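You operate a simulated robot arm through the tools that you are given. There is no shell and no other tool. Be economical: measure what you need, move in short steps, check, and stop when the job is done.

Carry out the task below with a simulated robot arm. There is one attempt and no reset: what you move stays moved.

JOB
Wipe the oily patch on the red 8 LB ball, then sand that patch matt.
Fine: wipe the oil with the yellow ball cloth, or it packs the pad; damp the grey ROUGH pad in the water dish so that no dust flies and sand where the oil was; dry the drops on top with the same cloth; pad and cloth go back. Drop, tip or break nothing, pinch no finger, and leave the ball in its ring.

Only the result counts: the job must be done as asked and must still hold three seconds after the hand-in. Knocking over, shifting, dropping, spilling or breaking anything else fails it. Flat cloth is picked up by pressing the open fingertips on it (5 to 10 N) and closing them slowly along it; thin cloth reads only 2 to 8 mm in the jaws.

ROBOT AND FRAMES
A 7-joint arm with a fingered hand, fixed in place. Base frame: the origin is at the foot of the arm, x ahead of it, y to its left, z up. Units: m, degrees, N and s.
Its first joint turns from -166.0 to 166.0 degrees. Payload 4.9 kg.
The tool frame sits at the grasp point between the pads (the TCP): z along the fingers, y along the line on which they close. The tips reach 0.032 m beyond it. Largest opening 0.192 m; the body of the gripper starts 0.089 m behind the TCP. The gripper is a hand of 3 fingers: y runs from the thumb to the fingers, the wrist lies at [0, 0, -0.267] in the tool frame.
Orientation is told as [roll, pitch, yaw] about the base's x, y, z axes, in that order, counted from this pose: with the fingers straight down and closing along the base's y, the tool's x points along the base's -x, its y along +y and its z along -z.

CONTROLS
- The arm moves only by the tool play_rows. Its argument "motion" is a list of rows, each a list of 6 numbers: the shift along the base's x, y, z in m, then the turn, a rotation vector about the base's x, y, z in rad. In form: [[x, y, z, wx, wy, wz], ...]. A call has 1 to 8 rows; each row is the pose to reach, as a shift and turn from the pose commanded when the call began. Rows are played at 5 a second. More than 0.05 m and 8.6 degrees between two rows, and nothing of the call is played. A pose out of reach is approached as far as the arm can. The call stops where the force on the tool passes 40 N (or 10 N more than at its start, if that is more) or the arm is blocked; 0.2 s more then pass. In this call time passes only in rows, and 0.2 s behind the last. The reply holds the time, the measured pose of the TCP, the force on the tool along the base axes, the opening and the grip force, in the units named above and with some noise, with the torque about the TCP (base axes, N m) and any sound that the robot's microphone picked up, and new pictures: "pictures" is both (left out), scene, wrist or none.
- Cameras (640 x 400 px; columns grow to the right, rows downward): "scene" is fixed at [0.3995, 0.6323, 1.5419]; the picture's right is [-0.91, -0.41, 0.00], its down [-0.27, 0.61, -0.75] and it looks along [0.30, -0.68, -0.67] (base axes); focal length 242 px, centre (320, 200). "wrist" rides on the gripper at [0.08, -0.046, -0.113] in the tool frame; the picture's right is [0.50, 0.87, 0.00], its down [-0.67, 0.39, -0.63] and it looks along [-0.55, 0.32, 0.78] (tool axes); focal length 226 px, centre (320, 200). There is no depth. A picture from a camera that has moved, and an enlarged one, comes with that camera's place and axes in the base frame and with its lens. The place of the scene camera against the robot may be out by one fixed shift of up to 0.025 m in any direction.
- move_fingers(finger1, finger2, thumb_bend): sets how far each is bent, from 0 (flat) to 1 (curled in); at 0.3 the hand is open as for a grip, at 0.7 the pads meet at the TCP. One left out holds its place. A second passes; each finger stops where it meets its share of the squeeze, and holds until it gets a number again. It is the only way to open and close the hand. It gives what a move gives, with no picture; readings hold the bend of each and the force on the fingers (four entries, about 0 where the hand has none), thumb and palm.
- close_up(camera, box): a new picture of the part [left, top, right, bottom] of that camera's present view, enlarged. No time passes.
- finish_job(): hands the job in; it is judged then, once.

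Work in short steps. Places have to be worked out from the pictures, the camera data and where the tool is seen: move nearer, look again, correct. Check each grasp and each placing, and mend what went wrong. You have 120 turns and 200 pictures in all, those below and enlarged ones among them. Open the gripper and draw the arm clear of the work before you hand the job in, unless the task says otherwise; then end with one line.

The tools are called as name(argument=value, ...) on one line, values as JSON. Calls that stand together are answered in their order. play_rows: Moves the arm, as the interface text tells. Its arguments: {"type":"object","properties":{"motion":{"type":"array","items":{"type":"array","items":{"type":"number"}}},"pictures":{"type":"string","enum":["both","scene","wrist","none"]}},"required":["motion"]} The other tools are called the same way: move_fingers (finger1, finger2, thumb_bend) moves the fingers one by one; close_up (camera, box) takes an enlarged picture of a part of a camera's view; finish_job () hands the job in.

At the start:

```text
clock: 0.0
tool_pos: [0.405, -0.1427, 1.2707]
ee_rot: [0.0, 0.0, 0.0]
wrist_force: [0.6, 0.3, 0.6]
torque: [-0.04, 0.0, 0.0]
finger_gap: 0.192
grasp_force: 0.1
shape: jaw
bend: [0.3, 0.3, 0.3]
finger forces: [0.1, 0.1, 0.1, 0.0, 0.0, 0.0]
```

scene: 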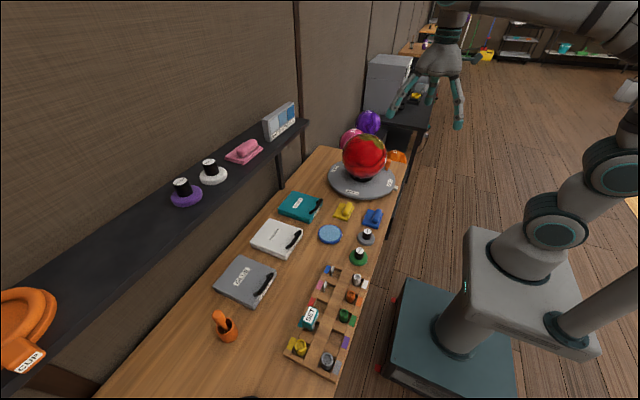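
wrist: 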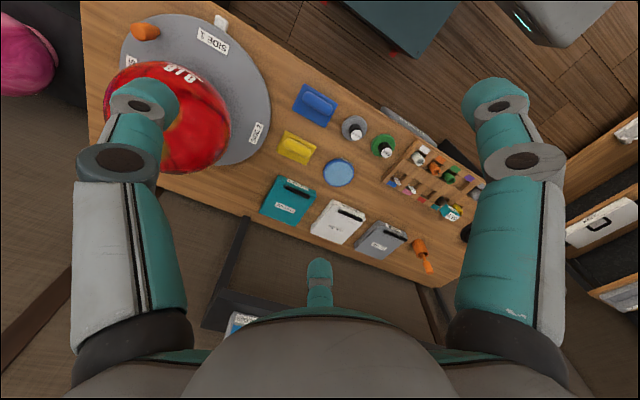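

I'll look closely at the bench first to tell the cloths, pads and dish apart.

close_up(camera="scene", box=[300, 120, 420, 200])

close_up(camera="scene", box=[200, 180, 400, 310])

close_up(camera="wrist", box=[80, 10, 280, 200])

close_up(camera="wrist", box=[240, 70, 480, 280])

```text
5.00 times, centred on (360, 160) of scene
camera zoom: at [0.3995, 0.6323, 1.5419], right [-0.91, -0.41, 0.0], down [-0.27, 0.61, -0.75], along [0.3, -0.68, -0.67], focal length 1210 px, centre (120, 400)
```

zoom: 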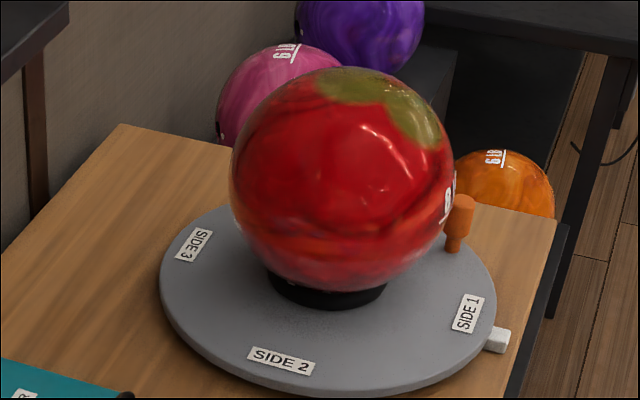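

```text
3.08 times, centred on (300, 245) of scene
camera zoom: at [0.3995, 0.6323, 1.5419], right [-0.91, -0.41, 0.0], down [-0.27, 0.61, -0.75], along [0.3, -0.68, -0.67], focal length 745 px, centre (382, 62)
```

zoom: 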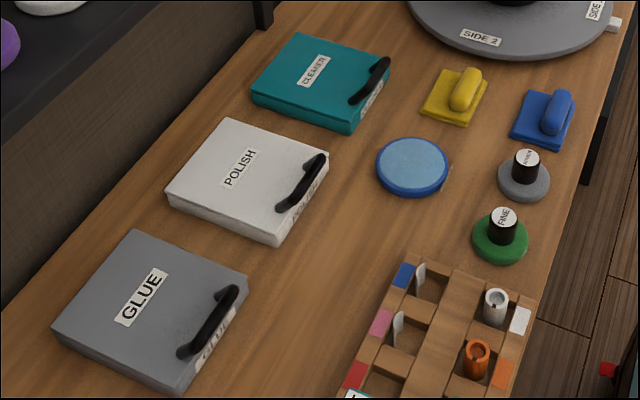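

```text
2.11 times, centred on (180, 105) of wrist
camera zoom: at [0.3258, -0.1889, 1.384], right [-0.5, 0.87, 0.0], down [0.67, 0.39, 0.63], along [0.55, 0.32, -0.78], focal length 476 px, centre (615, 400)
```

zoom: 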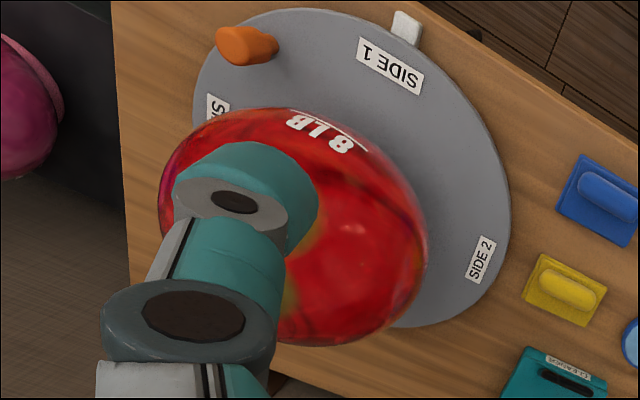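

```text
1.90 times, centred on (360, 175) of wrist
camera zoom: at [0.3258, -0.1889, 1.384], right [-0.5, 0.87, 0.0], down [0.67, 0.39, 0.63], along [0.55, 0.32, -0.78], focal length 431 px, centre (244, 248)
```

zoom: 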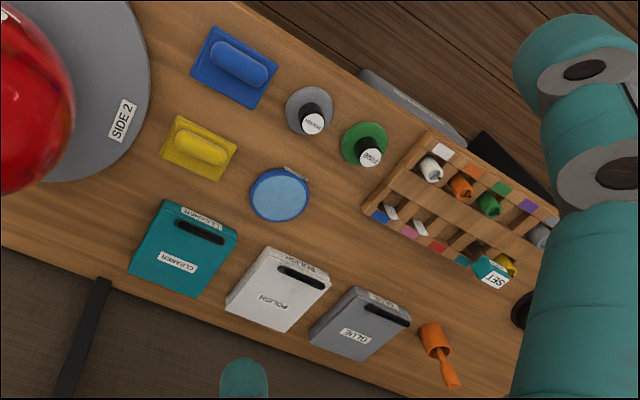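

The bench triangulates to about z = 0.78 and the ball centre to about [0.61, -0.37, 0.93]. The olive patch is on top of the ball, hidden behind a finger. I'll move over high up so the wrist camera sees it.

play_rows(motion=[[0.01, -0.04, 0, 0, 0, 0], [0.02, -0.08, 0, 0, 0, 0], [0.03, -0.12, 0, 0, 0, 0], [0.04, -0.16, 0, 0, 0, 0], [0.05, -0.2, 0, 0, 0, 0], [0.06, -0.24, 0, 0, 0, 0], [0.065, -0.28, 0, 0, 0, 0], [0.07, -0.31, 0, 0, 0, 0]])

```text
clock: 1.8
tool_pos: [0.4774, -0.4536, 1.2702]
ee_rot: [0.1, 0.1, 0.0]
wrist_force: [0.6, 0.0, 0.5]
torque: [-0.03, 0.0, 0.01]
finger_gap: 0.1917
grasp_force: 0.1
shape: jaw
bend: [0.3, 0.3, 0.3]
finger forces: [0.0, 0.1, 0.0, 0.0, 0.0, 0.1]
camera wrist: at [0.3964, -0.4998, 1.382], right [-0.5, 0.87, 0.0], down [0.67, 0.39, 0.63], along [0.55, 0.32, -0.78], focal length 226 px, centre (320, 200)
```

scene: 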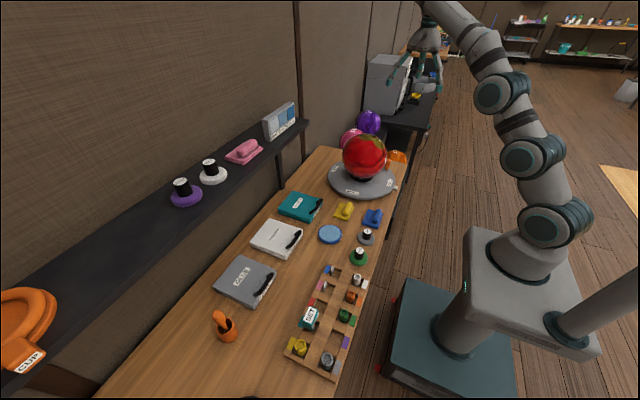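
wrist: 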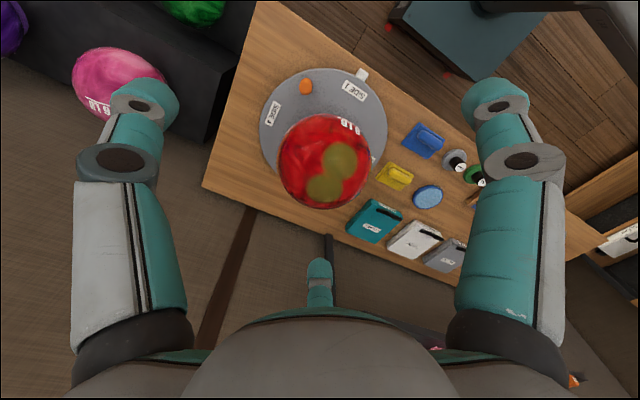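

Now the patch shows on top of the ball. I'll enlarge it and the tool area.

close_up(camera="wrist", box=[240, 60, 400, 220])

close_up(camera="wrist", box=[340, 110, 500, 270])

```text
2.50 times, centred on (320, 140) of wrist
camera zoom: at [0.3964, -0.4998, 1.382], right [-0.5, 0.87, 0.0], down [0.67, 0.39, 0.63], along [0.55, 0.32, -0.78], focal length 565 px, centre (320, 350)
```

zoom: 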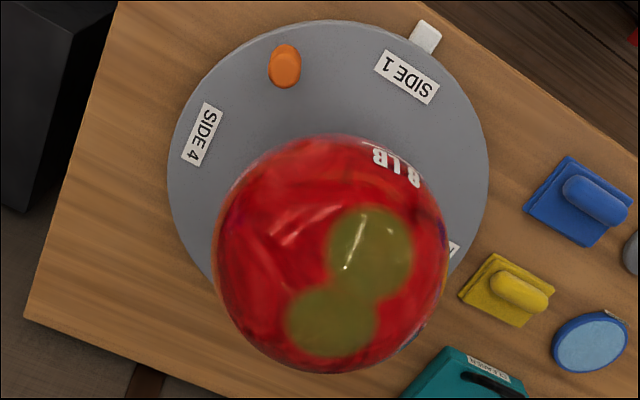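

```text
2.50 times, centred on (420, 190) of wrist
camera zoom: at [0.3964, -0.4998, 1.382], right [-0.5, 0.87, 0.0], down [0.67, 0.39, 0.63], along [0.55, 0.32, -0.78], focal length 565 px, centre (70, 225)
```

zoom: 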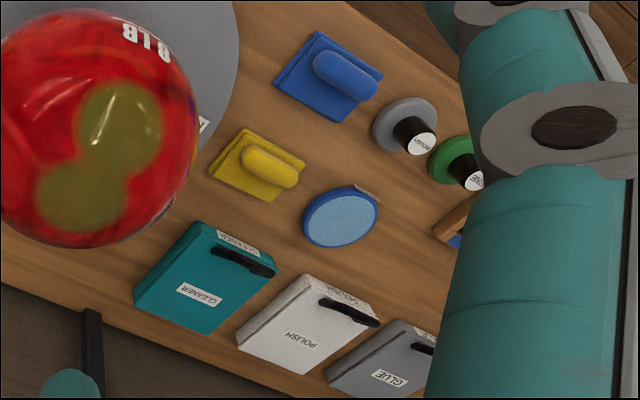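

The oil is two overlapping discs of about 33 mm radius: one on the ball's top and one tilted about 33° towards the robot. The yellow cloth handle is near [0.60, -0.10, 0.81] and runs along y. I'll go above it, turning the hand -90° on the way.

play_rows(motion=[[0.012, 0.032, 0, 0, 0, -0.1428], [0.024, 0.064, 0, 0, 0, -0.2856], [0.036, 0.096, 0, 0, 0, -0.4284], [0.048, 0.128, 0, 0, 0, -0.5712], [0.06, 0.16, 0, 0, 0, -0.714], [0.072, 0.192, 0, 0, 0, -0.8568], [0.084, 0.224, 0, 0, 0, -0.9996], [0.096, 0.256, 0, 0, 0, -1.1424]], pictures="none")

play_rows(motion=[[0.01, 0.032, -0.03, 0, 0, -0.1428], [0.02, 0.064, -0.06, 0, 0, -0.2856], [0.03, 0.095, -0.09, 0, 0, -0.4284], [0.03, 0.095, -0.12, 0, 0, -0.4284], [0.03, 0.095, -0.15, 0, 0, -0.4284], [0.03, 0.095, -0.18, 0, 0, -0.4284]])

```text
clock: 3.6
tool_pos: [0.5715, -0.1978, 1.2716]
ee_rot: [-0.1, 0.0, -65.6]
wrist_force: [1.0, -0.4, 0.5]
torque: [0.0, -0.01, -0.01]
finger_gap: 0.1921
grasp_force: 0.0
shape: jaw
bend: [0.3, 0.3, 0.3]
finger forces: [0.0, 0.0, 0.0, 0.1, 0.1, 0.0]
```

```text
clock: 5.0
tool_pos: [0.6027, -0.1016, 1.0927]
ee_rot: [0.1, -0.1, -90.1]
wrist_force: [-0.4, -0.4, 0.7]
torque: [0.02, -0.03, 0.0]
finger_gap: 0.1917
grasp_force: 0.1
shape: jaw
bend: [0.3, 0.3, 0.3]
finger forces: [0.0, 0.1, 0.0, 0.0, 0.0, 0.0]
camera wrist: at [0.5556, -0.0221, 1.2049], right [0.87, 0.5, 0.0], down [0.39, -0.67, 0.63], along [0.32, -0.55, -0.77], focal length 226 px, centre (320, 200)
```

scene: 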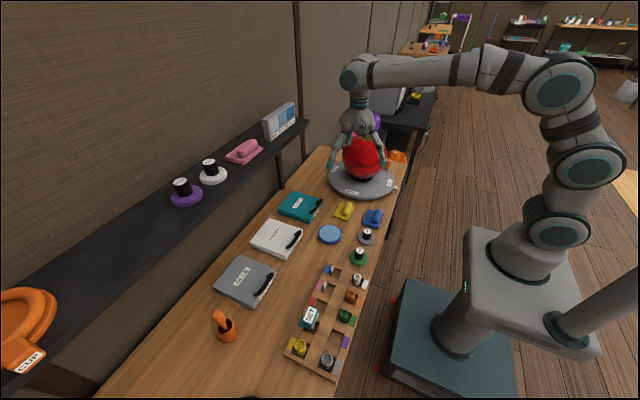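
wrist: 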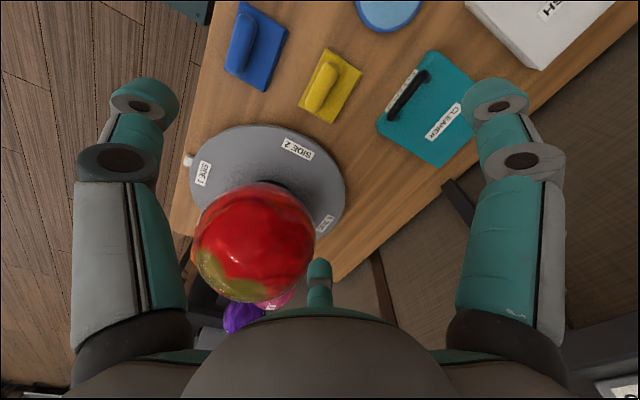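

I'm above the yellow cloth. I'll enlarge it to fix its position.

close_up(camera="wrist", box=[210, 0, 450, 150])

```text
2.67 times, centred on (330, 75) of wrist
camera zoom: at [0.5556, -0.0221, 1.2049], right [0.87, 0.5, 0.0], down [0.39, -0.67, 0.63], along [0.32, -0.55, -0.77], focal length 603 px, centre (293, 533)
```

zoom: 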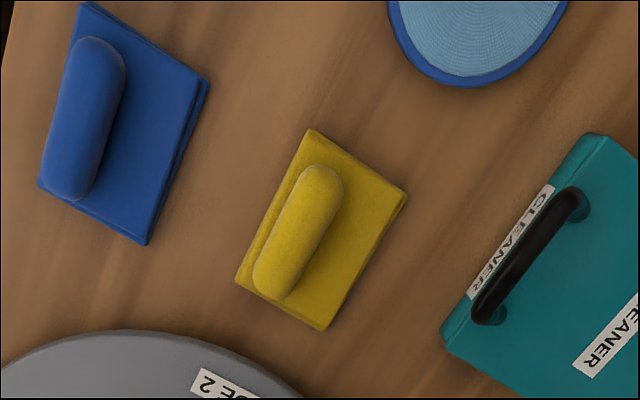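

The handle is centred near x 0.603, y -0.100, and the cloth spans x 0.585–0.654. I'll pre-close the fingers to clear the neighbours, then lower partway and look.

move_fingers(finger1=0.48, finger2=0.48, thumb_bend=0.48)

play_rows(motion=[[0, 0, -0.04, 0, 0, 0], [0, 0.001, -0.08, 0, 0, 0], [0, 0.001, -0.12, 0, 0, 0], [0, 0.001, -0.16, 0, 0, 0], [0, 0.001, -0.2, 0, 0, 0]])

```text
clock: 6.0
tool_pos: [0.6031, -0.1021, 1.0926]
ee_rot: [0.0, 0.0, -90.0]
wrist_force: [0.0, -0.7, 0.0]
torque: [0.01, -0.01, -0.04]
finger_gap: 0.0935
grasp_force: 0.1
shape: fingers
bend: [0.48, 0.48, 0.48]
finger forces: [0.0, 0.1, 0.1, 0.0, 0.0, 0.0]
```

```text
clock: 7.2
tool_pos: [0.6013, -0.1022, 0.8926]
ee_rot: [0.1, 0.0, -90.0]
wrist_force: [0.8, 0.6, 0.8]
torque: [-0.01, 0.08, 0.0]
finger_gap: 0.0935
grasp_force: 0.0
shape: fingers
bend: [0.48, 0.48, 0.48]
finger forces: [0.1, 0.0, 0.0, 0.1, 0.1, 0.1]
camera wrist: at [0.5547, -0.0221, 1.0047], right [0.87, 0.5, 0.0], down [0.39, -0.67, 0.63], along [0.32, -0.55, -0.77], focal length 226 px, centre (320, 200)
```

scene: 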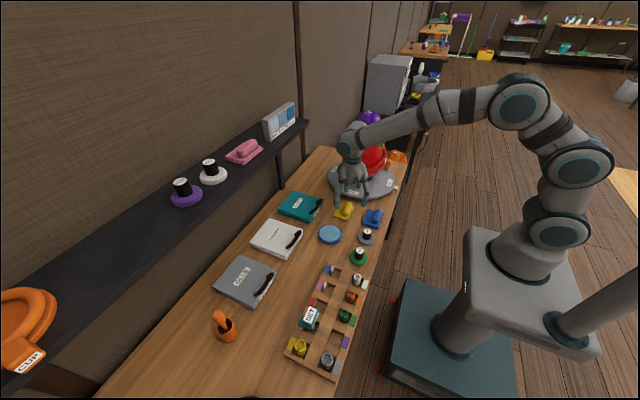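
wrist: 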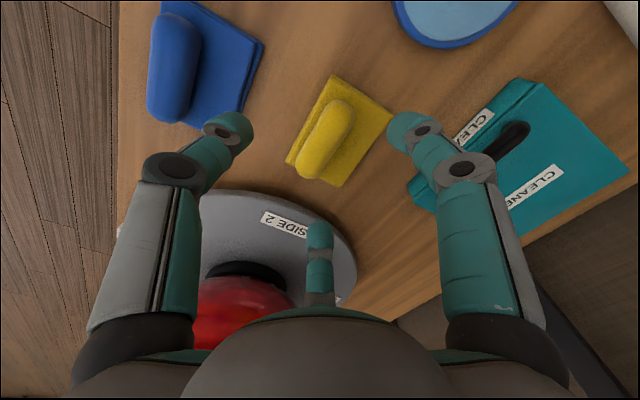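

I'll measure the handle more closely from here.

close_up(camera="wrist", box=[220, 50, 420, 200])

```text
2.67 times, centred on (320, 125) of wrist
camera zoom: at [0.5547, -0.0221, 1.0047], right [0.87, 0.5, 0.0], down [0.39, -0.67, 0.63], along [0.32, -0.55, -0.77], focal length 603 px, centre (320, 400)
```

zoom: 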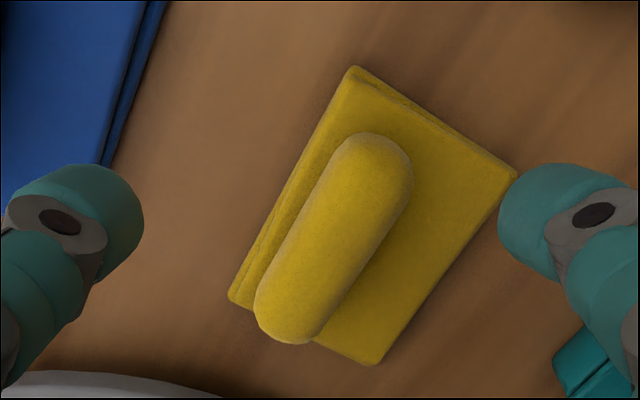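

The handle centre is about [0.606, -0.102, 0.797] and the cloth top about 0.783. I'll lower to TCP z of about 0.825.

play_rows(motion=[[0.004, 0, -0.025, 0, 0, 0], [0.004, 0, -0.05, 0, 0, 0], [0.004, 0, -0.066, 0, 0, 0]])

close_up(camera="scene", box=[300, 170, 400, 240])

```text
clock: 8.0
tool_pos: [0.6097, -0.1004, 0.8303]
ee_rot: [0.5, 0.0, -89.9]
wrist_force: [-2.4, -0.5, 22.9]
torque: [0.91, -0.57, 0.05]
finger_gap: 0.0919
grasp_force: 9.6
shape: fingers
bend: [0.47, 0.48, 0.48]
finger forces: [16.0, 2.7, 0.1, 0.0, 0.1, 0.0]
camera wrist: at [0.5612, -0.0218, 0.9418], right [0.87, 0.5, 0.01], down [0.38, -0.67, 0.64], along [0.32, -0.55, -0.77], focal length 226 px, centre (320, 200)
```

scene: 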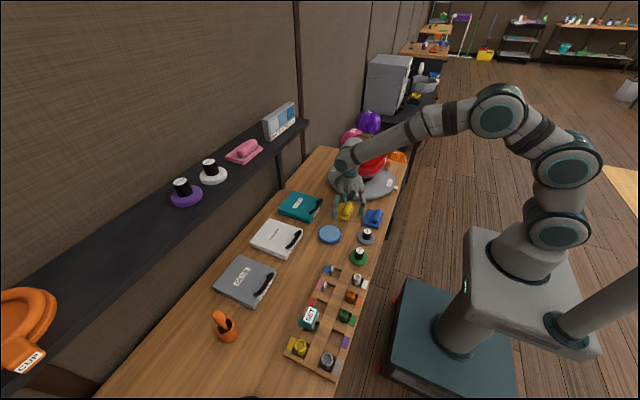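
wrist: 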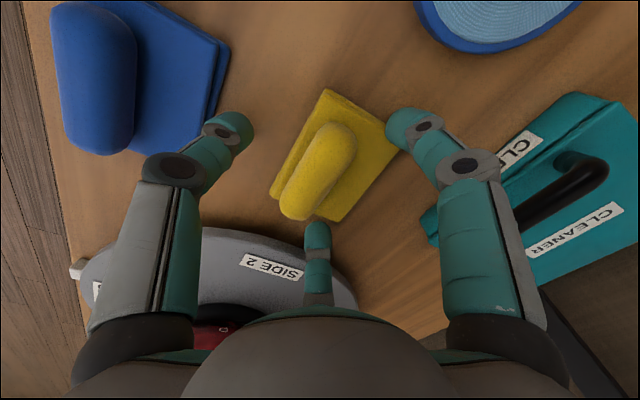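

```text
5.71 times, centred on (350, 205) of scene
camera zoom: at [0.3995, 0.6323, 1.5419], right [-0.91, -0.41, 0.0], down [-0.27, 0.61, -0.75], along [0.3, -0.68, -0.67], focal length 1383 px, centre (149, 171)
```

zoom: 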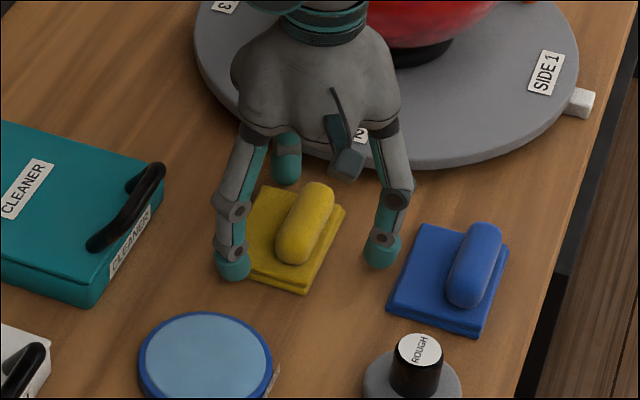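

Fingertip 1 is pressing on the cloth at TCP z 0.830. I'll lift about 6 mm and shift slightly to centre on the handle, then close gently.

play_rows(motion=[[0, 0, 0.009, 0, 0, 0], [0, 0, 0.009, 0, 0, 0]], pictures="wrist")

close_up(camera="wrist", box=[220, 70, 440, 235])

```text
clock: 8.6
tool_pos: [0.6055, -0.1011, 0.8333]
ee_rot: [-0.1, 0.0, -89.9]
wrist_force: [0.0, 0.4, -0.5]
torque: [0.04, -0.02, -0.02]
finger_gap: 0.0961
grasp_force: 2.2
shape: fingers
bend: [0.46, 0.46, 0.48]
finger forces: [2.0, 2.0, 0.0, 0.0, 0.0, 0.0]
camera wrist: at [0.5589, -0.0215, 0.9466], right [0.87, 0.5, 0.0], down [0.39, -0.67, 0.63], along [0.31, -0.55, -0.78], focal length 226 px, centre (320, 200)
```

wrist: 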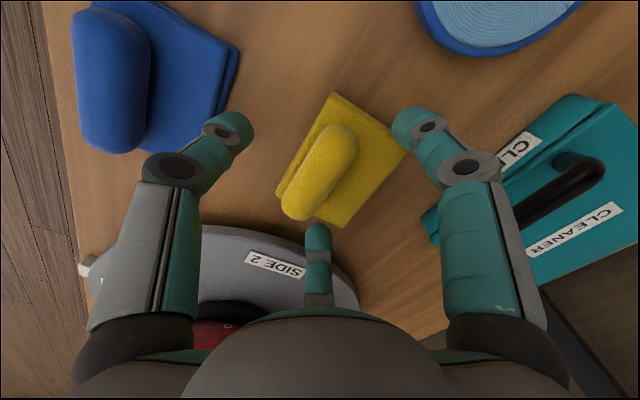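

```text
2.42 times, centred on (330, 152) of wrist
camera zoom: at [0.5589, -0.0215, 0.9466], right [0.87, 0.5, 0.0], down [0.39, -0.67, 0.63], along [0.31, -0.55, -0.78], focal length 548 px, centre (296, 315)
```

zoom: 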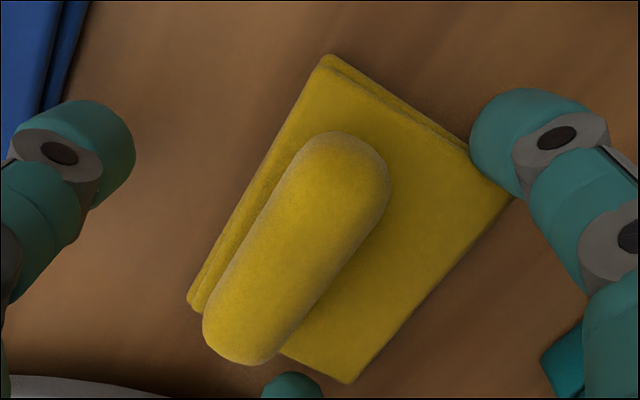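

The fingers still read 2 N, so they're just touching. I'll lift 5 mm more and close in steps.

play_rows(motion=[[0, 0, 0.005, 0, 0, 0], [0, 0, 0.005, 0, 0, 0]], pictures="none")

move_fingers(finger1=0.54, finger2=0.54, thumb_bend=0.56)

close_up(camera="wrist", box=[220, 70, 440, 235])

close_up(camera="scene", box=[300, 170, 400, 240])

```text
clock: 9.2
tool_pos: [0.606, -0.1004, 0.8394]
ee_rot: [0.0, 0.0, -90.1]
wrist_force: [-1.0, -0.3, -0.4]
torque: [0.04, -0.04, 0.05]
finger_gap: 0.096
grasp_force: 1.6
shape: fingers
bend: [0.46, 0.46, 0.48]
finger forces: [2.1, 2.0, 0.1, 0.1, 0.1, 0.0]
```

```text
clock: 10.2
tool_pos: [0.6057, -0.1011, 0.8399]
ee_rot: [0.0, 0.0, -89.9]
wrist_force: [-0.4, 0.9, 0.5]
torque: [-0.03, -0.04, 0.03]
finger_gap: 0.0751
grasp_force: 7.7
shape: fingers
bend: [0.48, 0.48, 0.56]
finger forces: [7.4, 7.6, 0.1, 0.0, 0.0, 0.0]
```

```text
2.42 times, centred on (330, 152) of wrist
camera zoom: at [0.5593, -0.0216, 0.9521], right [0.87, 0.5, 0.0], down [0.39, -0.67, 0.63], along [0.32, -0.55, -0.78], focal length 548 px, centre (296, 315)
```

zoom: 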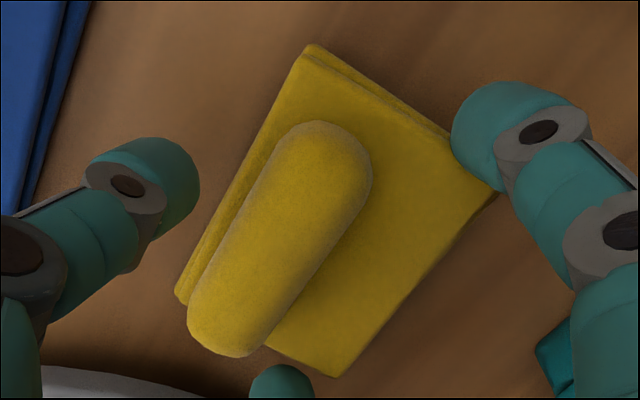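

```text
5.71 times, centred on (350, 205) of scene
camera zoom: at [0.3995, 0.6323, 1.5419], right [-0.91, -0.41, 0.0], down [-0.27, 0.61, -0.75], along [0.3, -0.68, -0.67], focal length 1383 px, centre (149, 171)
```

zoom: 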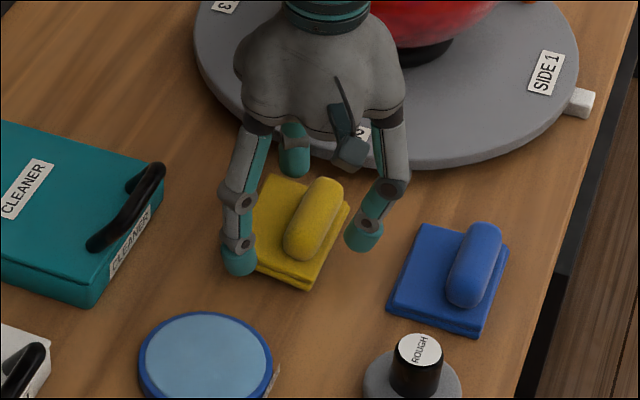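

Fingers 1 and 2 seem wedged against the cloth's end edges (7 N) rather than the handle, so the cloth may be slightly lifted. I'll lower, release, lift clear and look.

play_rows(motion=[[0, 0, -0.004, 0, 0, 0], [0, 0, -0.008, 0, 0, 0]], pictures="none")

move_fingers(finger1=0.42, finger2=0.42, thumb_bend=0.46)

play_rows(motion=[[0, 0, 0.02, 0, 0, 0], [0, 0, 0.04, 0, 0, 0]], pictures="wrist")

close_up(camera="scene", box=[300, 170, 400, 240])

close_up(camera="wrist", box=[220, 50, 440, 215])

```text
clock: 10.8
tool_pos: [0.6058, -0.1017, 0.8305]
ee_rot: [0.0, 0.1, -90.0]
wrist_force: [0.4, -0.7, 0.7]
torque: [0.04, 0.0, -0.01]
finger_gap: 0.0748
grasp_force: 7.7
shape: fingers
bend: [0.48, 0.48, 0.56]
finger forces: [7.6, 7.7, 0.1, 0.0, 0.1, 0.0]
```

```text
clock: 11.8
tool_pos: [0.6057, -0.0996, 0.8318]
ee_rot: [0.0, 0.1, -90.0]
wrist_force: [-0.1, -0.5, -0.2]
torque: [-0.02, 0.0, -0.02]
finger_gap: 0.1095
grasp_force: 0.0
shape: fingers
bend: [0.42, 0.42, 0.46]
finger forces: [0.0, 0.0, 0.1, 0.0, 0.1, 0.0]
```

```text
clock: 12.4
tool_pos: [0.6078, -0.1005, 0.8722]
ee_rot: [0.0, 0.0, -90.0]
wrist_force: [0.7, -0.2, 0.1]
torque: [-0.02, 0.0, -0.02]
finger_gap: 0.1093
grasp_force: 0.1
shape: fingers
bend: [0.42, 0.42, 0.46]
finger forces: [0.0, 0.0, 0.1, 0.0, 0.1, 0.1]
camera wrist: at [0.5598, -0.021, 0.9843], right [0.87, 0.5, 0.0], down [0.39, -0.67, 0.63], along [0.32, -0.55, -0.78], focal length 226 px, centre (320, 200)
```

wrist: 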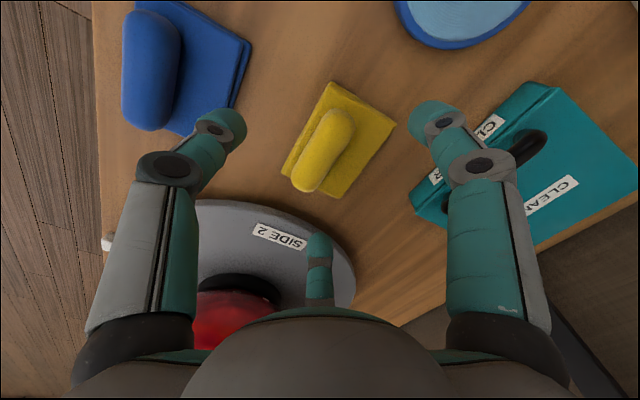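

```text
5.71 times, centred on (350, 205) of scene
camera zoom: at [0.3995, 0.6323, 1.5419], right [-0.91, -0.41, 0.0], down [-0.27, 0.61, -0.75], along [0.3, -0.68, -0.67], focal length 1383 px, centre (149, 171)
```

zoom: 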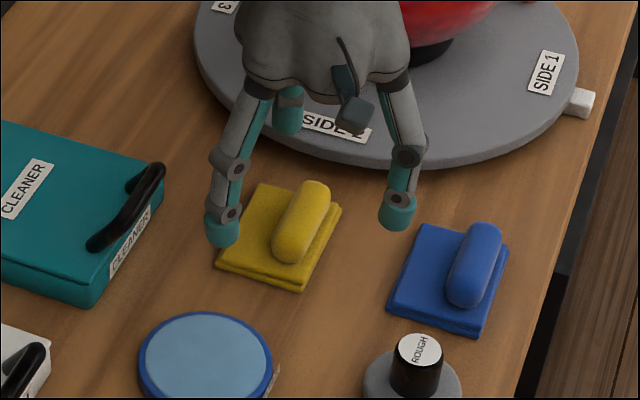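

```text
2.42 times, centred on (330, 132) of wrist
camera zoom: at [0.5598, -0.021, 0.9843], right [0.87, 0.5, 0.0], down [0.39, -0.67, 0.63], along [0.32, -0.55, -0.78], focal length 548 px, centre (296, 364)
```

zoom: 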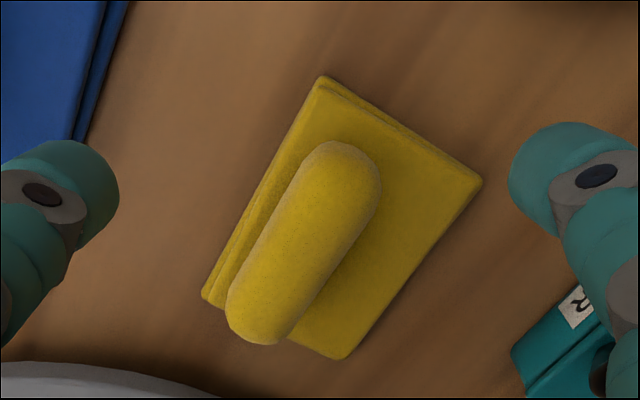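

The cloth lies flat again, with its centre at about [0.623, -0.102] and the handle axis near x 0.609. I'll narrow fingers 1 and 2 and offset the hand +11 mm in x, so they drop beside the handle's far side while the thumb closes from the near side.

move_fingers(finger1=0.55, finger2=0.55, thumb_bend=0.44)

play_rows(motion=[[0.014, -0.001, 0, 0, 0, 0], [0.014, -0.001, -0.016, 0, 0, 0], [0.014, -0.001, -0.03, 0, 0, 0]], pictures="wrist")

close_up(camera="wrist", box=[220, 70, 440, 235])

close_up(camera="scene", box=[300, 170, 400, 240])

```text
clock: 13.4
tool_pos: [0.6061, -0.1001, 0.8728]
ee_rot: [0.0, 0.0, -89.9]
wrist_force: [-0.6, -0.4, -0.6]
torque: [0.08, 0.01, 0.03]
finger_gap: 0.0877
grasp_force: 0.0
shape: fingers
bend: [0.55, 0.55, 0.44]
finger forces: [0.1, 0.1, 0.0, 0.1, 0.0, 0.0]
```

```text
clock: 14.2
tool_pos: [0.6196, -0.1019, 0.8418]
ee_rot: [0.1, 0.0, -90.0]
wrist_force: [-0.2, 0.5, 0.7]
torque: [0.0, 0.01, -0.01]
finger_gap: 0.0875
grasp_force: 0.0
shape: fingers
bend: [0.55, 0.55, 0.44]
finger forces: [0.1, 0.0, 0.1, 0.1, 0.0, 0.0]
camera wrist: at [0.5739, -0.0227, 0.9539], right [0.87, 0.5, 0.0], down [0.39, -0.67, 0.63], along [0.32, -0.55, -0.78], focal length 226 px, centre (320, 200)
```

wrist: 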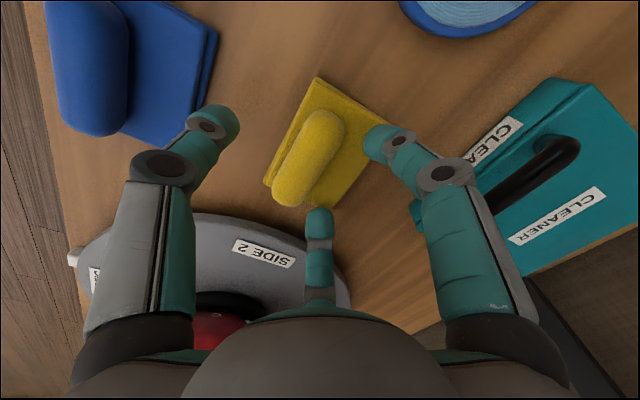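

```text
2.42 times, centred on (330, 152) of wrist
camera zoom: at [0.5739, -0.0227, 0.9539], right [0.87, 0.5, 0.0], down [0.39, -0.67, 0.63], along [0.32, -0.55, -0.78], focal length 548 px, centre (296, 315)
```

zoom: 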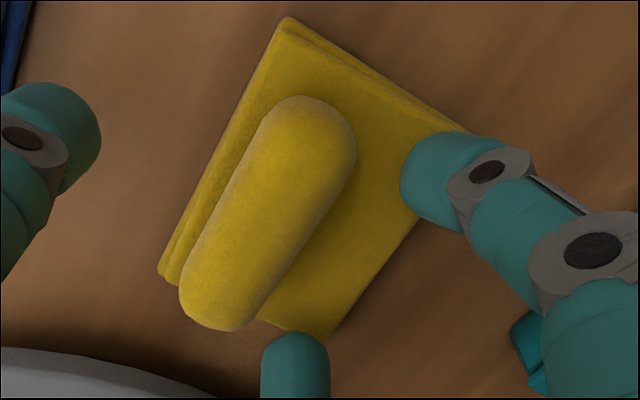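

```text
5.71 times, centred on (350, 205) of scene
camera zoom: at [0.3995, 0.6323, 1.5419], right [-0.91, -0.41, 0.0], down [-0.27, 0.61, -0.75], along [0.3, -0.68, -0.67], focal length 1383 px, centre (149, 171)
```

zoom: 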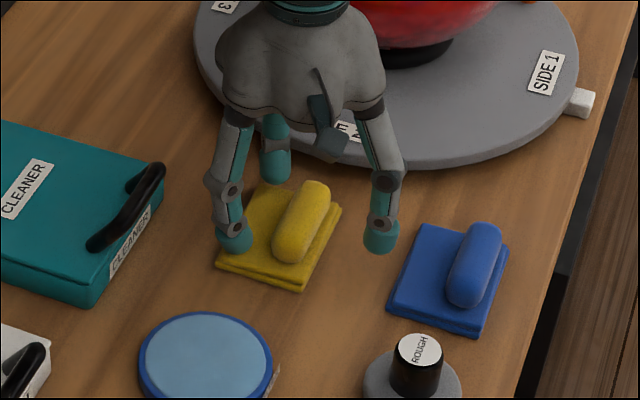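

The fingertips are above the cloth on the handle's far side, with no contact. I'll lower 4 mm and then close the thumb.

play_rows(motion=[[0, 0, -0.002, 0, 0, 0], [0, 0, -0.004, 0, 0, 0]], pictures="none")

move_fingers(thumb_bend=0.6)

close_up(camera="wrist", box=[180, 70, 440, 235])

```text
clock: 14.8
tool_pos: [0.6195, -0.1017, 0.837]
ee_rot: [0.0, 0.0, -90.1]
wrist_force: [-0.3, -0.6, 0.4]
torque: [0.02, 0.03, 0.02]
finger_gap: 0.0874
grasp_force: 0.0
shape: fingers
bend: [0.55, 0.55, 0.44]
finger forces: [0.0, 0.1, 0.0, 0.0, 0.0, 0.0]
```

```text
clock: 15.8
tool_pos: [0.6193, -0.1014, 0.8383]
ee_rot: [0.0, 0.0, -90.0]
wrist_force: [1.0, -0.4, -0.3]
torque: [0.0, 0.03, -0.01]
finger_gap: 0.0534
grasp_force: 0.2
shape: fingers
bend: [0.55, 0.55, 0.6]
finger forces: [0.0, 0.0, 0.0, 0.0, 0.1, 0.1]
```

```text
2.42 times, centred on (310, 152) of wrist
camera zoom: at [0.5736, -0.0225, 0.9501], right [0.87, 0.5, 0.0], down [0.39, -0.67, 0.63], along [0.32, -0.55, -0.78], focal length 548 px, centre (344, 315)
```

zoom: 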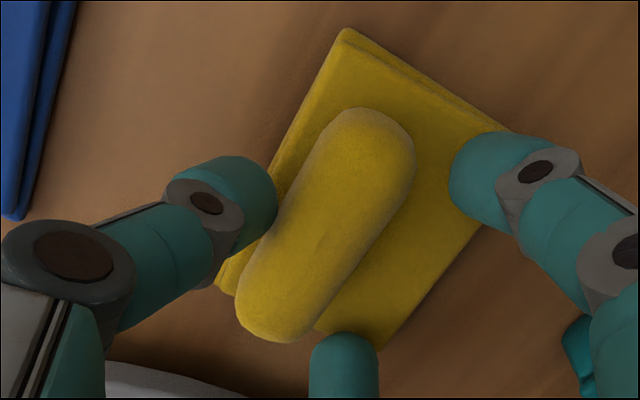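

The thumb is about to touch. I'll close all three onto the handle now.

move_fingers(finger1=0.62, finger2=0.62, thumb_bend=0.66)

close_up(camera="wrist", box=[180, 70, 440, 235])

close_up(camera="scene", box=[300, 170, 400, 240])

```text
clock: 16.8
tool_pos: [0.6205, -0.1028, 0.8377]
ee_rot: [-0.1, 0.0, -90.0]
wrist_force: [-0.2, -0.2, -0.5]
torque: [-0.01, 0.01, 0.04]
finger_gap: 0.0374
grasp_force: 5.3
shape: fingers
bend: [0.6, 0.6, 0.64]
finger forces: [2.5, 2.4, 0.1, 0.1, 4.9, 0.1]
```

```text
2.42 times, centred on (310, 152) of wrist
camera zoom: at [0.5736, -0.0225, 0.9501], right [0.87, 0.5, 0.0], down [0.39, -0.67, 0.63], along [0.32, -0.55, -0.78], focal length 548 px, centre (344, 315)
```

zoom: 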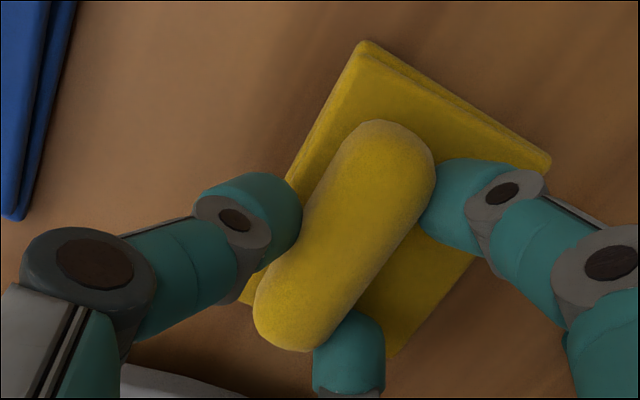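

```text
5.71 times, centred on (350, 205) of scene
camera zoom: at [0.3995, 0.6323, 1.5419], right [-0.91, -0.41, 0.0], down [-0.27, 0.61, -0.75], along [0.3, -0.68, -0.67], focal length 1383 px, centre (149, 171)
```

zoom: 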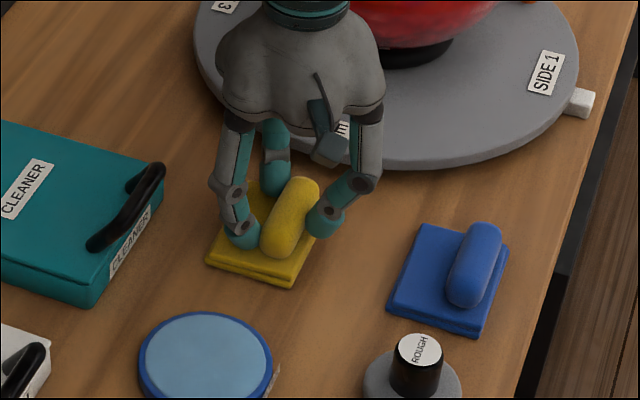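

The handle is held between the thumb and both fingers. I'll firm the grip, then lift a little and check.

move_fingers(finger1=0.68, finger2=0.68, thumb_bend=0.72)

play_rows(motion=[[0, 0, 0.02, 0, 0, 0], [0, 0, 0.04, 0, 0, 0], [0, 0, 0.06, 0, 0, 0]], pictures="wrist")

close_up(camera="scene", box=[300, 140, 400, 210])

```text
clock: 17.8
tool_pos: [0.6194, -0.1019, 0.838]
ee_rot: [-0.1, 0.0, -90.0]
wrist_force: [0.4, 0.2, -0.4]
torque: [-0.02, 0.04, 0.01]
finger_gap: 0.032
grasp_force: 14.3
shape: fingers
bend: [0.63, 0.63, 0.65]
finger forces: [7.2, 7.2, 0.0, 0.0, 14.5, 0.0]
```

```text
clock: 18.6
tool_pos: [0.6196, -0.1015, 0.8971]
ee_rot: [0.0, 0.0, -90.0]
wrist_force: [-0.1, 0.4, 0.0]
torque: [0.02, -0.01, 0.03]
finger_gap: 0.0317
grasp_force: 14.3
shape: fingers
bend: [0.63, 0.63, 0.65]
finger forces: [7.3, 7.4, 0.0, 0.0, 14.3, 0.0]
camera wrist: at [0.5731, -0.0222, 1.0099], right [0.87, 0.5, 0.0], down [0.39, -0.67, 0.63], along [0.32, -0.55, -0.78], focal length 226 px, centre (320, 200)
```

wrist: 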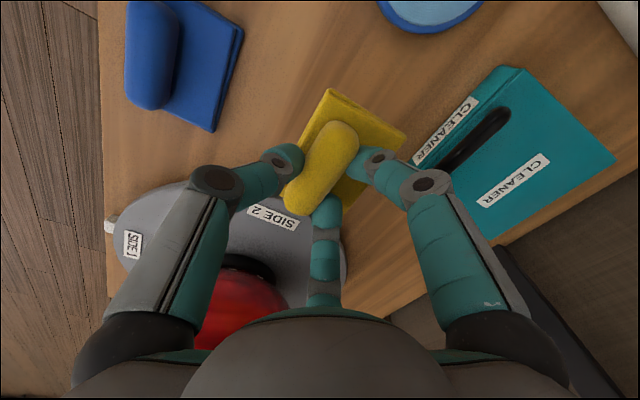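

```text
5.71 times, centred on (350, 175) of scene
camera zoom: at [0.3995, 0.6323, 1.5419], right [-0.91, -0.41, 0.0], down [-0.27, 0.61, -0.75], along [0.3, -0.68, -0.67], focal length 1383 px, centre (149, 343)
```

zoom: 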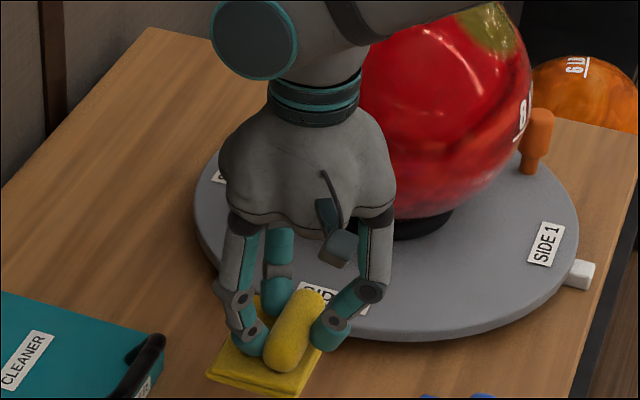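

The cloth hangs flat in the grip. I'll raise it to z 1.18 and carry it over the ball top.

play_rows(motion=[[0, 0, 0.045, 0, 0, 0], [0, 0, 0.09, 0, 0, 0], [0, 0, 0.135, 0, 0, 0], [0, 0, 0.18, 0, 0, 0], [0, 0, 0.225, 0, 0, 0], [0, 0, 0.27, 0, 0, 0], [-0.008, -0.04, 0.28, 0, 0, 0], [-0.012, -0.08, 0.28, 0, 0, 0]], pictures="none")

play_rows(motion=[[0, -0.04, 0, 0, 0, 0], [-0.005, -0.08, 0, 0, 0, 0], [-0.005, -0.12, 0, 0, 0, 0], [-0.005, -0.16, 0, 0, 0, 0], [-0.005, -0.183, 0, 0, 0, 0]])

close_up(camera="scene", box=[300, 90, 420, 180])

```text
clock: 20.4
tool_pos: [0.6094, -0.181, 1.1777]
ee_rot: [-0.1, 0.0, -89.9]
wrist_force: [0.1, 0.1, -0.1]
torque: [0.01, -0.01, 0.04]
finger_gap: 0.0318
grasp_force: 13.9
shape: fingers
bend: [0.63, 0.63, 0.65]
finger forces: [7.0, 6.9, 0.1, 0.0, 14.0, 0.0]
```

```text
clock: 21.6
tool_pos: [0.6026, -0.3644, 1.1779]
ee_rot: [0.1, 0.0, -90.0]
wrist_force: [0.4, 0.6, 0.8]
torque: [-0.01, -0.01, 0.03]
finger_gap: 0.0318
grasp_force: 14.1
shape: fingers
bend: [0.63, 0.63, 0.65]
finger forces: [7.0, 7.0, 0.0, 0.0, 14.0, 0.1]
camera wrist: at [0.556, -0.286, 1.2898], right [0.87, 0.5, 0.0], down [0.39, -0.67, 0.63], along [0.32, -0.55, -0.78], focal length 226 px, centre (320, 200)
```

scene: 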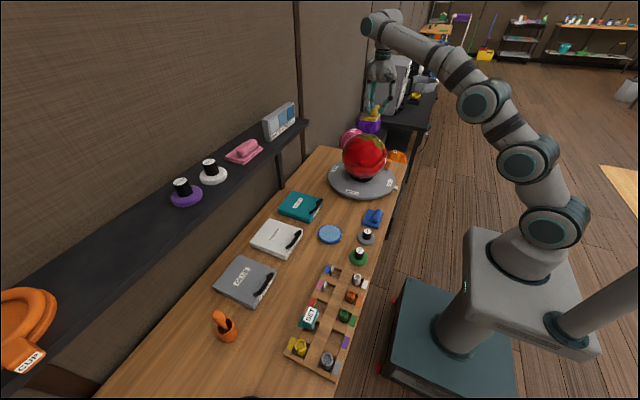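
wrist: 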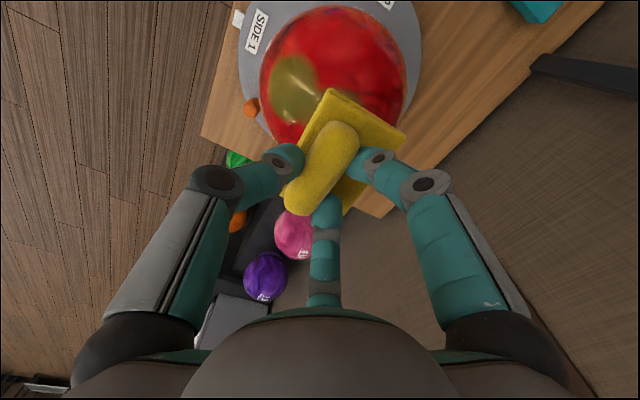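

```text
4.44 times, centred on (360, 135) of scene
camera zoom: at [0.3995, 0.6323, 1.5419], right [-0.91, -0.41, 0.0], down [-0.27, 0.61, -0.75], along [0.3, -0.68, -0.67], focal length 1076 px, centre (142, 489)
```

zoom: 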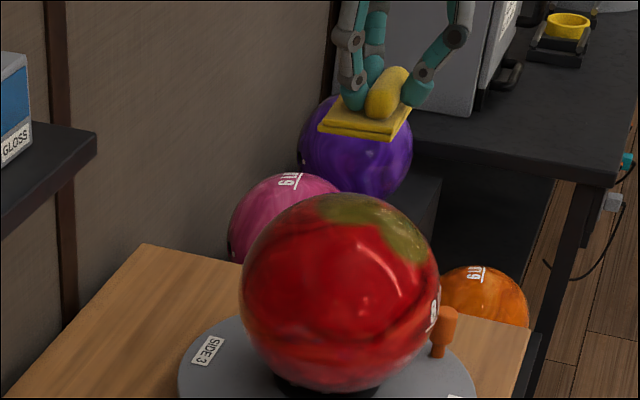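

The patch position agrees with my estimate to within 1 cm. I'll descend until the cloth meets the ball top, in small steps near contact.

play_rows(motion=[[0, 0, -0.03, 0, 0, 0], [0, 0, -0.055, 0, 0, 0], [0, 0, -0.06, 0, 0, 0], [0, 0, -0.065, 0, 0, 0]], pictures="wrist")

close_up(camera="scene", box=[300, 90, 420, 180])

```text
clock: 22.6
tool_pos: [0.6028, -0.3634, 1.1123]
ee_rot: [0.0, 0.1, -89.9]
wrist_force: [-0.2, -0.3, 0.4]
torque: [0.0, -0.02, 0.03]
finger_gap: 0.0314
grasp_force: 13.9
shape: fingers
bend: [0.63, 0.63, 0.65]
finger forces: [7.0, 7.1, 0.0, 0.0, 13.9, 0.1]
camera wrist: at [0.5564, -0.2852, 1.2244], right [0.87, 0.5, 0.0], down [0.39, -0.67, 0.63], along [0.32, -0.55, -0.78], focal length 226 px, centre (320, 200)
```

wrist: 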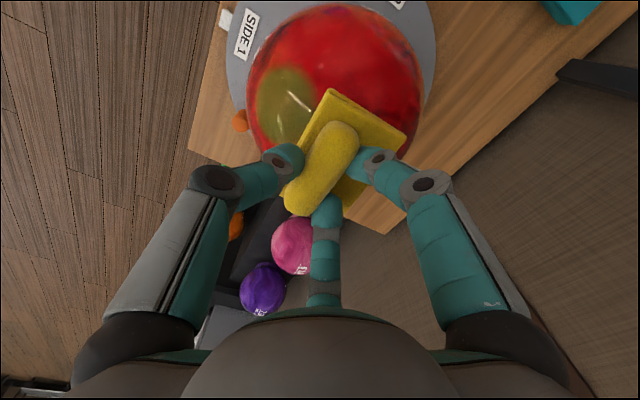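

```text
4.44 times, centred on (360, 135) of scene
camera zoom: at [0.3995, 0.6323, 1.5419], right [-0.91, -0.41, 0.0], down [-0.27, 0.61, -0.75], along [0.3, -0.68, -0.67], focal length 1076 px, centre (142, 489)
```

zoom: 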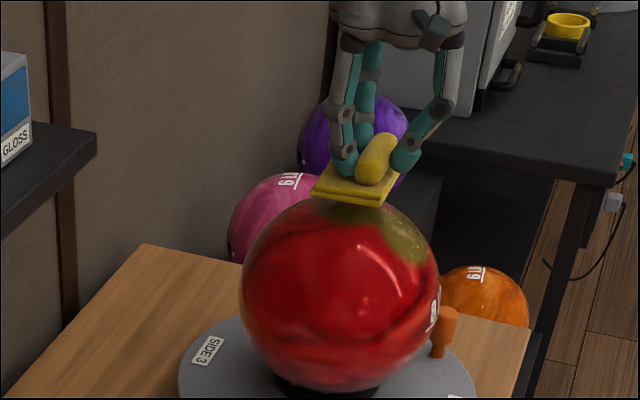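

I'm close to contact. I'll continue down in 1.5 mm rows.

play_rows(motion=[[0, 0, -0.003, 0, 0, 0], [0, 0, -0.006, 0, 0, 0], [0, 0, -0.008, 0, 0, 0], [0, 0, -0.01, 0, 0, 0], [0, 0, -0.012, 0, 0, 0]], pictures="none")

```text
clock: 23.8
tool_pos: [0.6032, -0.3652, 1.1014]
ee_rot: [-0.1, 0.0, -90.0]
wrist_force: [1.4, -0.7, 0.2]
torque: [-0.03, 0.02, 0.0]
finger_gap: 0.0318
grasp_force: 14.1
shape: fingers
bend: [0.63, 0.63, 0.65]
finger forces: [7.0, 7.0, 0.0, 0.1, 13.9, 0.0]
```

No contact yet at z 1.101, so I'll go a little further.

play_rows(motion=[[0, 0, -0.002, 0, 0, 0], [0, 0, -0.004, 0, 0, 0], [0, 0, -0.005, 0, 0, 0], [0, 0, -0.006, 0, 0, 0]], pictures="none")

```text
clock: 24.8
tool_pos: [0.6024, -0.3656, 1.0946]
ee_rot: [0.0, 0.0, -90.0]
wrist_force: [-0.9, 0.6, -0.5]
torque: [0.0, 0.0, 0.01]
finger_gap: 0.0315
grasp_force: 15.0
shape: fingers
bend: [0.63, 0.63, 0.65]
finger forces: [7.0, 6.9, 0.0, 0.0, 14.1, 0.0]
```

close_up(camera="scene", box=[330, 110, 390, 150])

play_rows(motion=[[0, 0, -0.001, 0, 0, 0], [0, 0, -0.002, 0, 0, 0], [0, 0, -0.003, 0, 0, 0], [0, 0, -0.004, 0, 0, 0]], pictures="none")

```text
10.00 times, centred on (360, 130) of scene
camera zoom: at [0.3995, 0.6323, 1.5419], right [-0.91, -0.41, 0.0], down [-0.27, 0.61, -0.75], along [0.3, -0.68, -0.67], focal length 2420 px, centre (-80, 900)
```

zoom: 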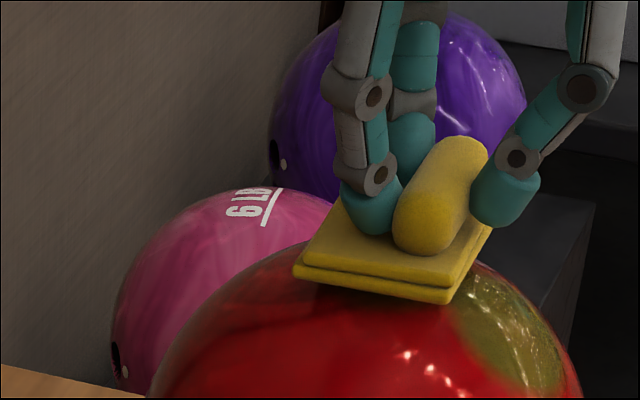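

```text
clock: 25.8
tool_pos: [0.6037, -0.3644, 1.09]
ee_rot: [0.1, -0.1, -90.1]
wrist_force: [0.3, -0.2, -0.1]
torque: [0.02, -0.01, 0.02]
finger_gap: 0.0315
grasp_force: 14.1
shape: fingers
bend: [0.63, 0.63, 0.65]
finger forces: [7.1, 7.1, 0.0, 0.0, 14.0, 0.0]
```

It's very close now. I'll continue in 1 mm steps.

play_rows(motion=[[0, 0, -0.001, 0, 0, 0], [0, 0, -0.002, 0, 0, 0], [0, 0, -0.003, 0, 0, 0], [0, 0, -0.004, 0, 0, 0]], pictures="none")

```text
clock: 26.8
tool_pos: [0.6027, -0.365, 1.0872]
ee_rot: [0.1, 0.0, -90.0]
wrist_force: [-3.0, -0.4, 7.2]
torque: [0.02, -0.08, -0.02]
finger_gap: 0.031
grasp_force: 14.9
shape: fingers
bend: [0.63, 0.63, 0.65]
finger forces: [7.6, 6.9, 0.1, 0.0, 16.1, 0.0]
```

I have contact at about 7 N. I'll make a small rub here to learn how wide the wiped track is.

play_rows(motion=[[0.008, 0, 0, 0, 0, 0], [0.015, 0.01, 0, 0, 0, 0], [0.005, 0.015, 0, 0, 0, 0], [-0.008, 0.01, 0, 0, 0, 0], [-0.012, 0, 0, 0, 0, 0], [-0.008, -0.012, 0, 0, 0, 0], [0.005, -0.015, 0, 0, 0, 0], [0, 0, 0, 0, 0, 0]], pictures="none")

play_rows(motion=[[0, 0, 0.02, 0, 0, 0], [0, 0.04, 0.06, 0, 0, 0], [0, 0.08, 0.09, 0, 0, 0]], pictures="wrist")

close_up(camera="wrist", box=[200, 0, 440, 150])

close_up(camera="scene", box=[330, 110, 405, 185])

```text
clock: 28.6
tool_pos: [0.6037, -0.3638, 1.0875]
ee_rot: [0.0, 0.0, -90.0]
wrist_force: [1.0, 0.3, 1.5]
torque: [0.02, -0.05, -0.01]
finger_gap: 0.031
grasp_force: 15.9
shape: fingers
bend: [0.63, 0.63, 0.65]
finger forces: [8.1, 7.8, 0.0, 0.0, 15.6, 0.1]
```

```text
refused: row 2 steps farther than a row can; nothing moved
```

```text
2.67 times, centred on (320, 75) of wrist
camera zoom: at [0.5568, -0.2852, 1.1995], right [0.87, 0.5, 0.0], down [0.39, -0.67, 0.63], along [0.32, -0.55, -0.78], focal length 603 px, centre (320, 533)
```

zoom: 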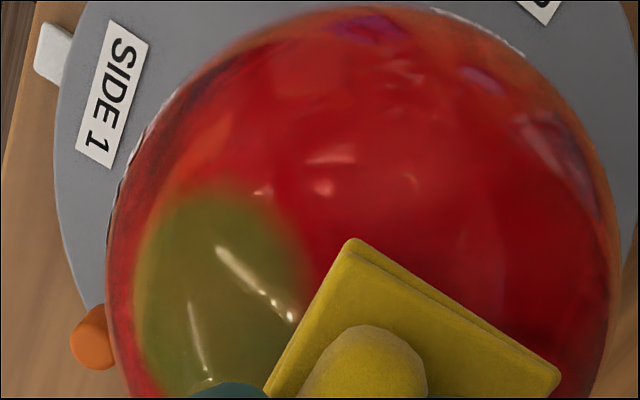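

```text
5.33 times, centred on (368, 148) of scene
camera zoom: at [0.3995, 0.6323, 1.5419], right [-0.91, -0.41, 0.0], down [-0.27, 0.61, -0.75], along [0.3, -0.68, -0.67], focal length 1291 px, centre (67, 480)
```

zoom: 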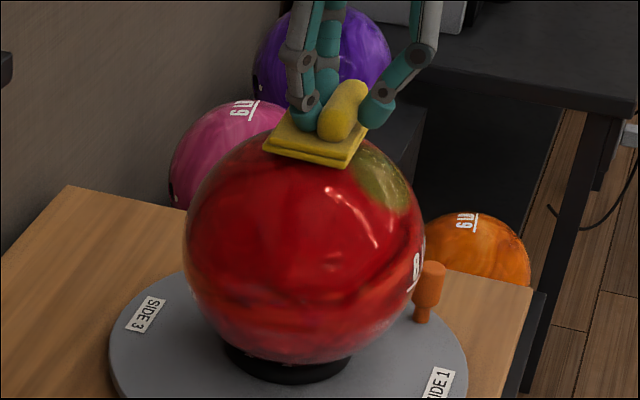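

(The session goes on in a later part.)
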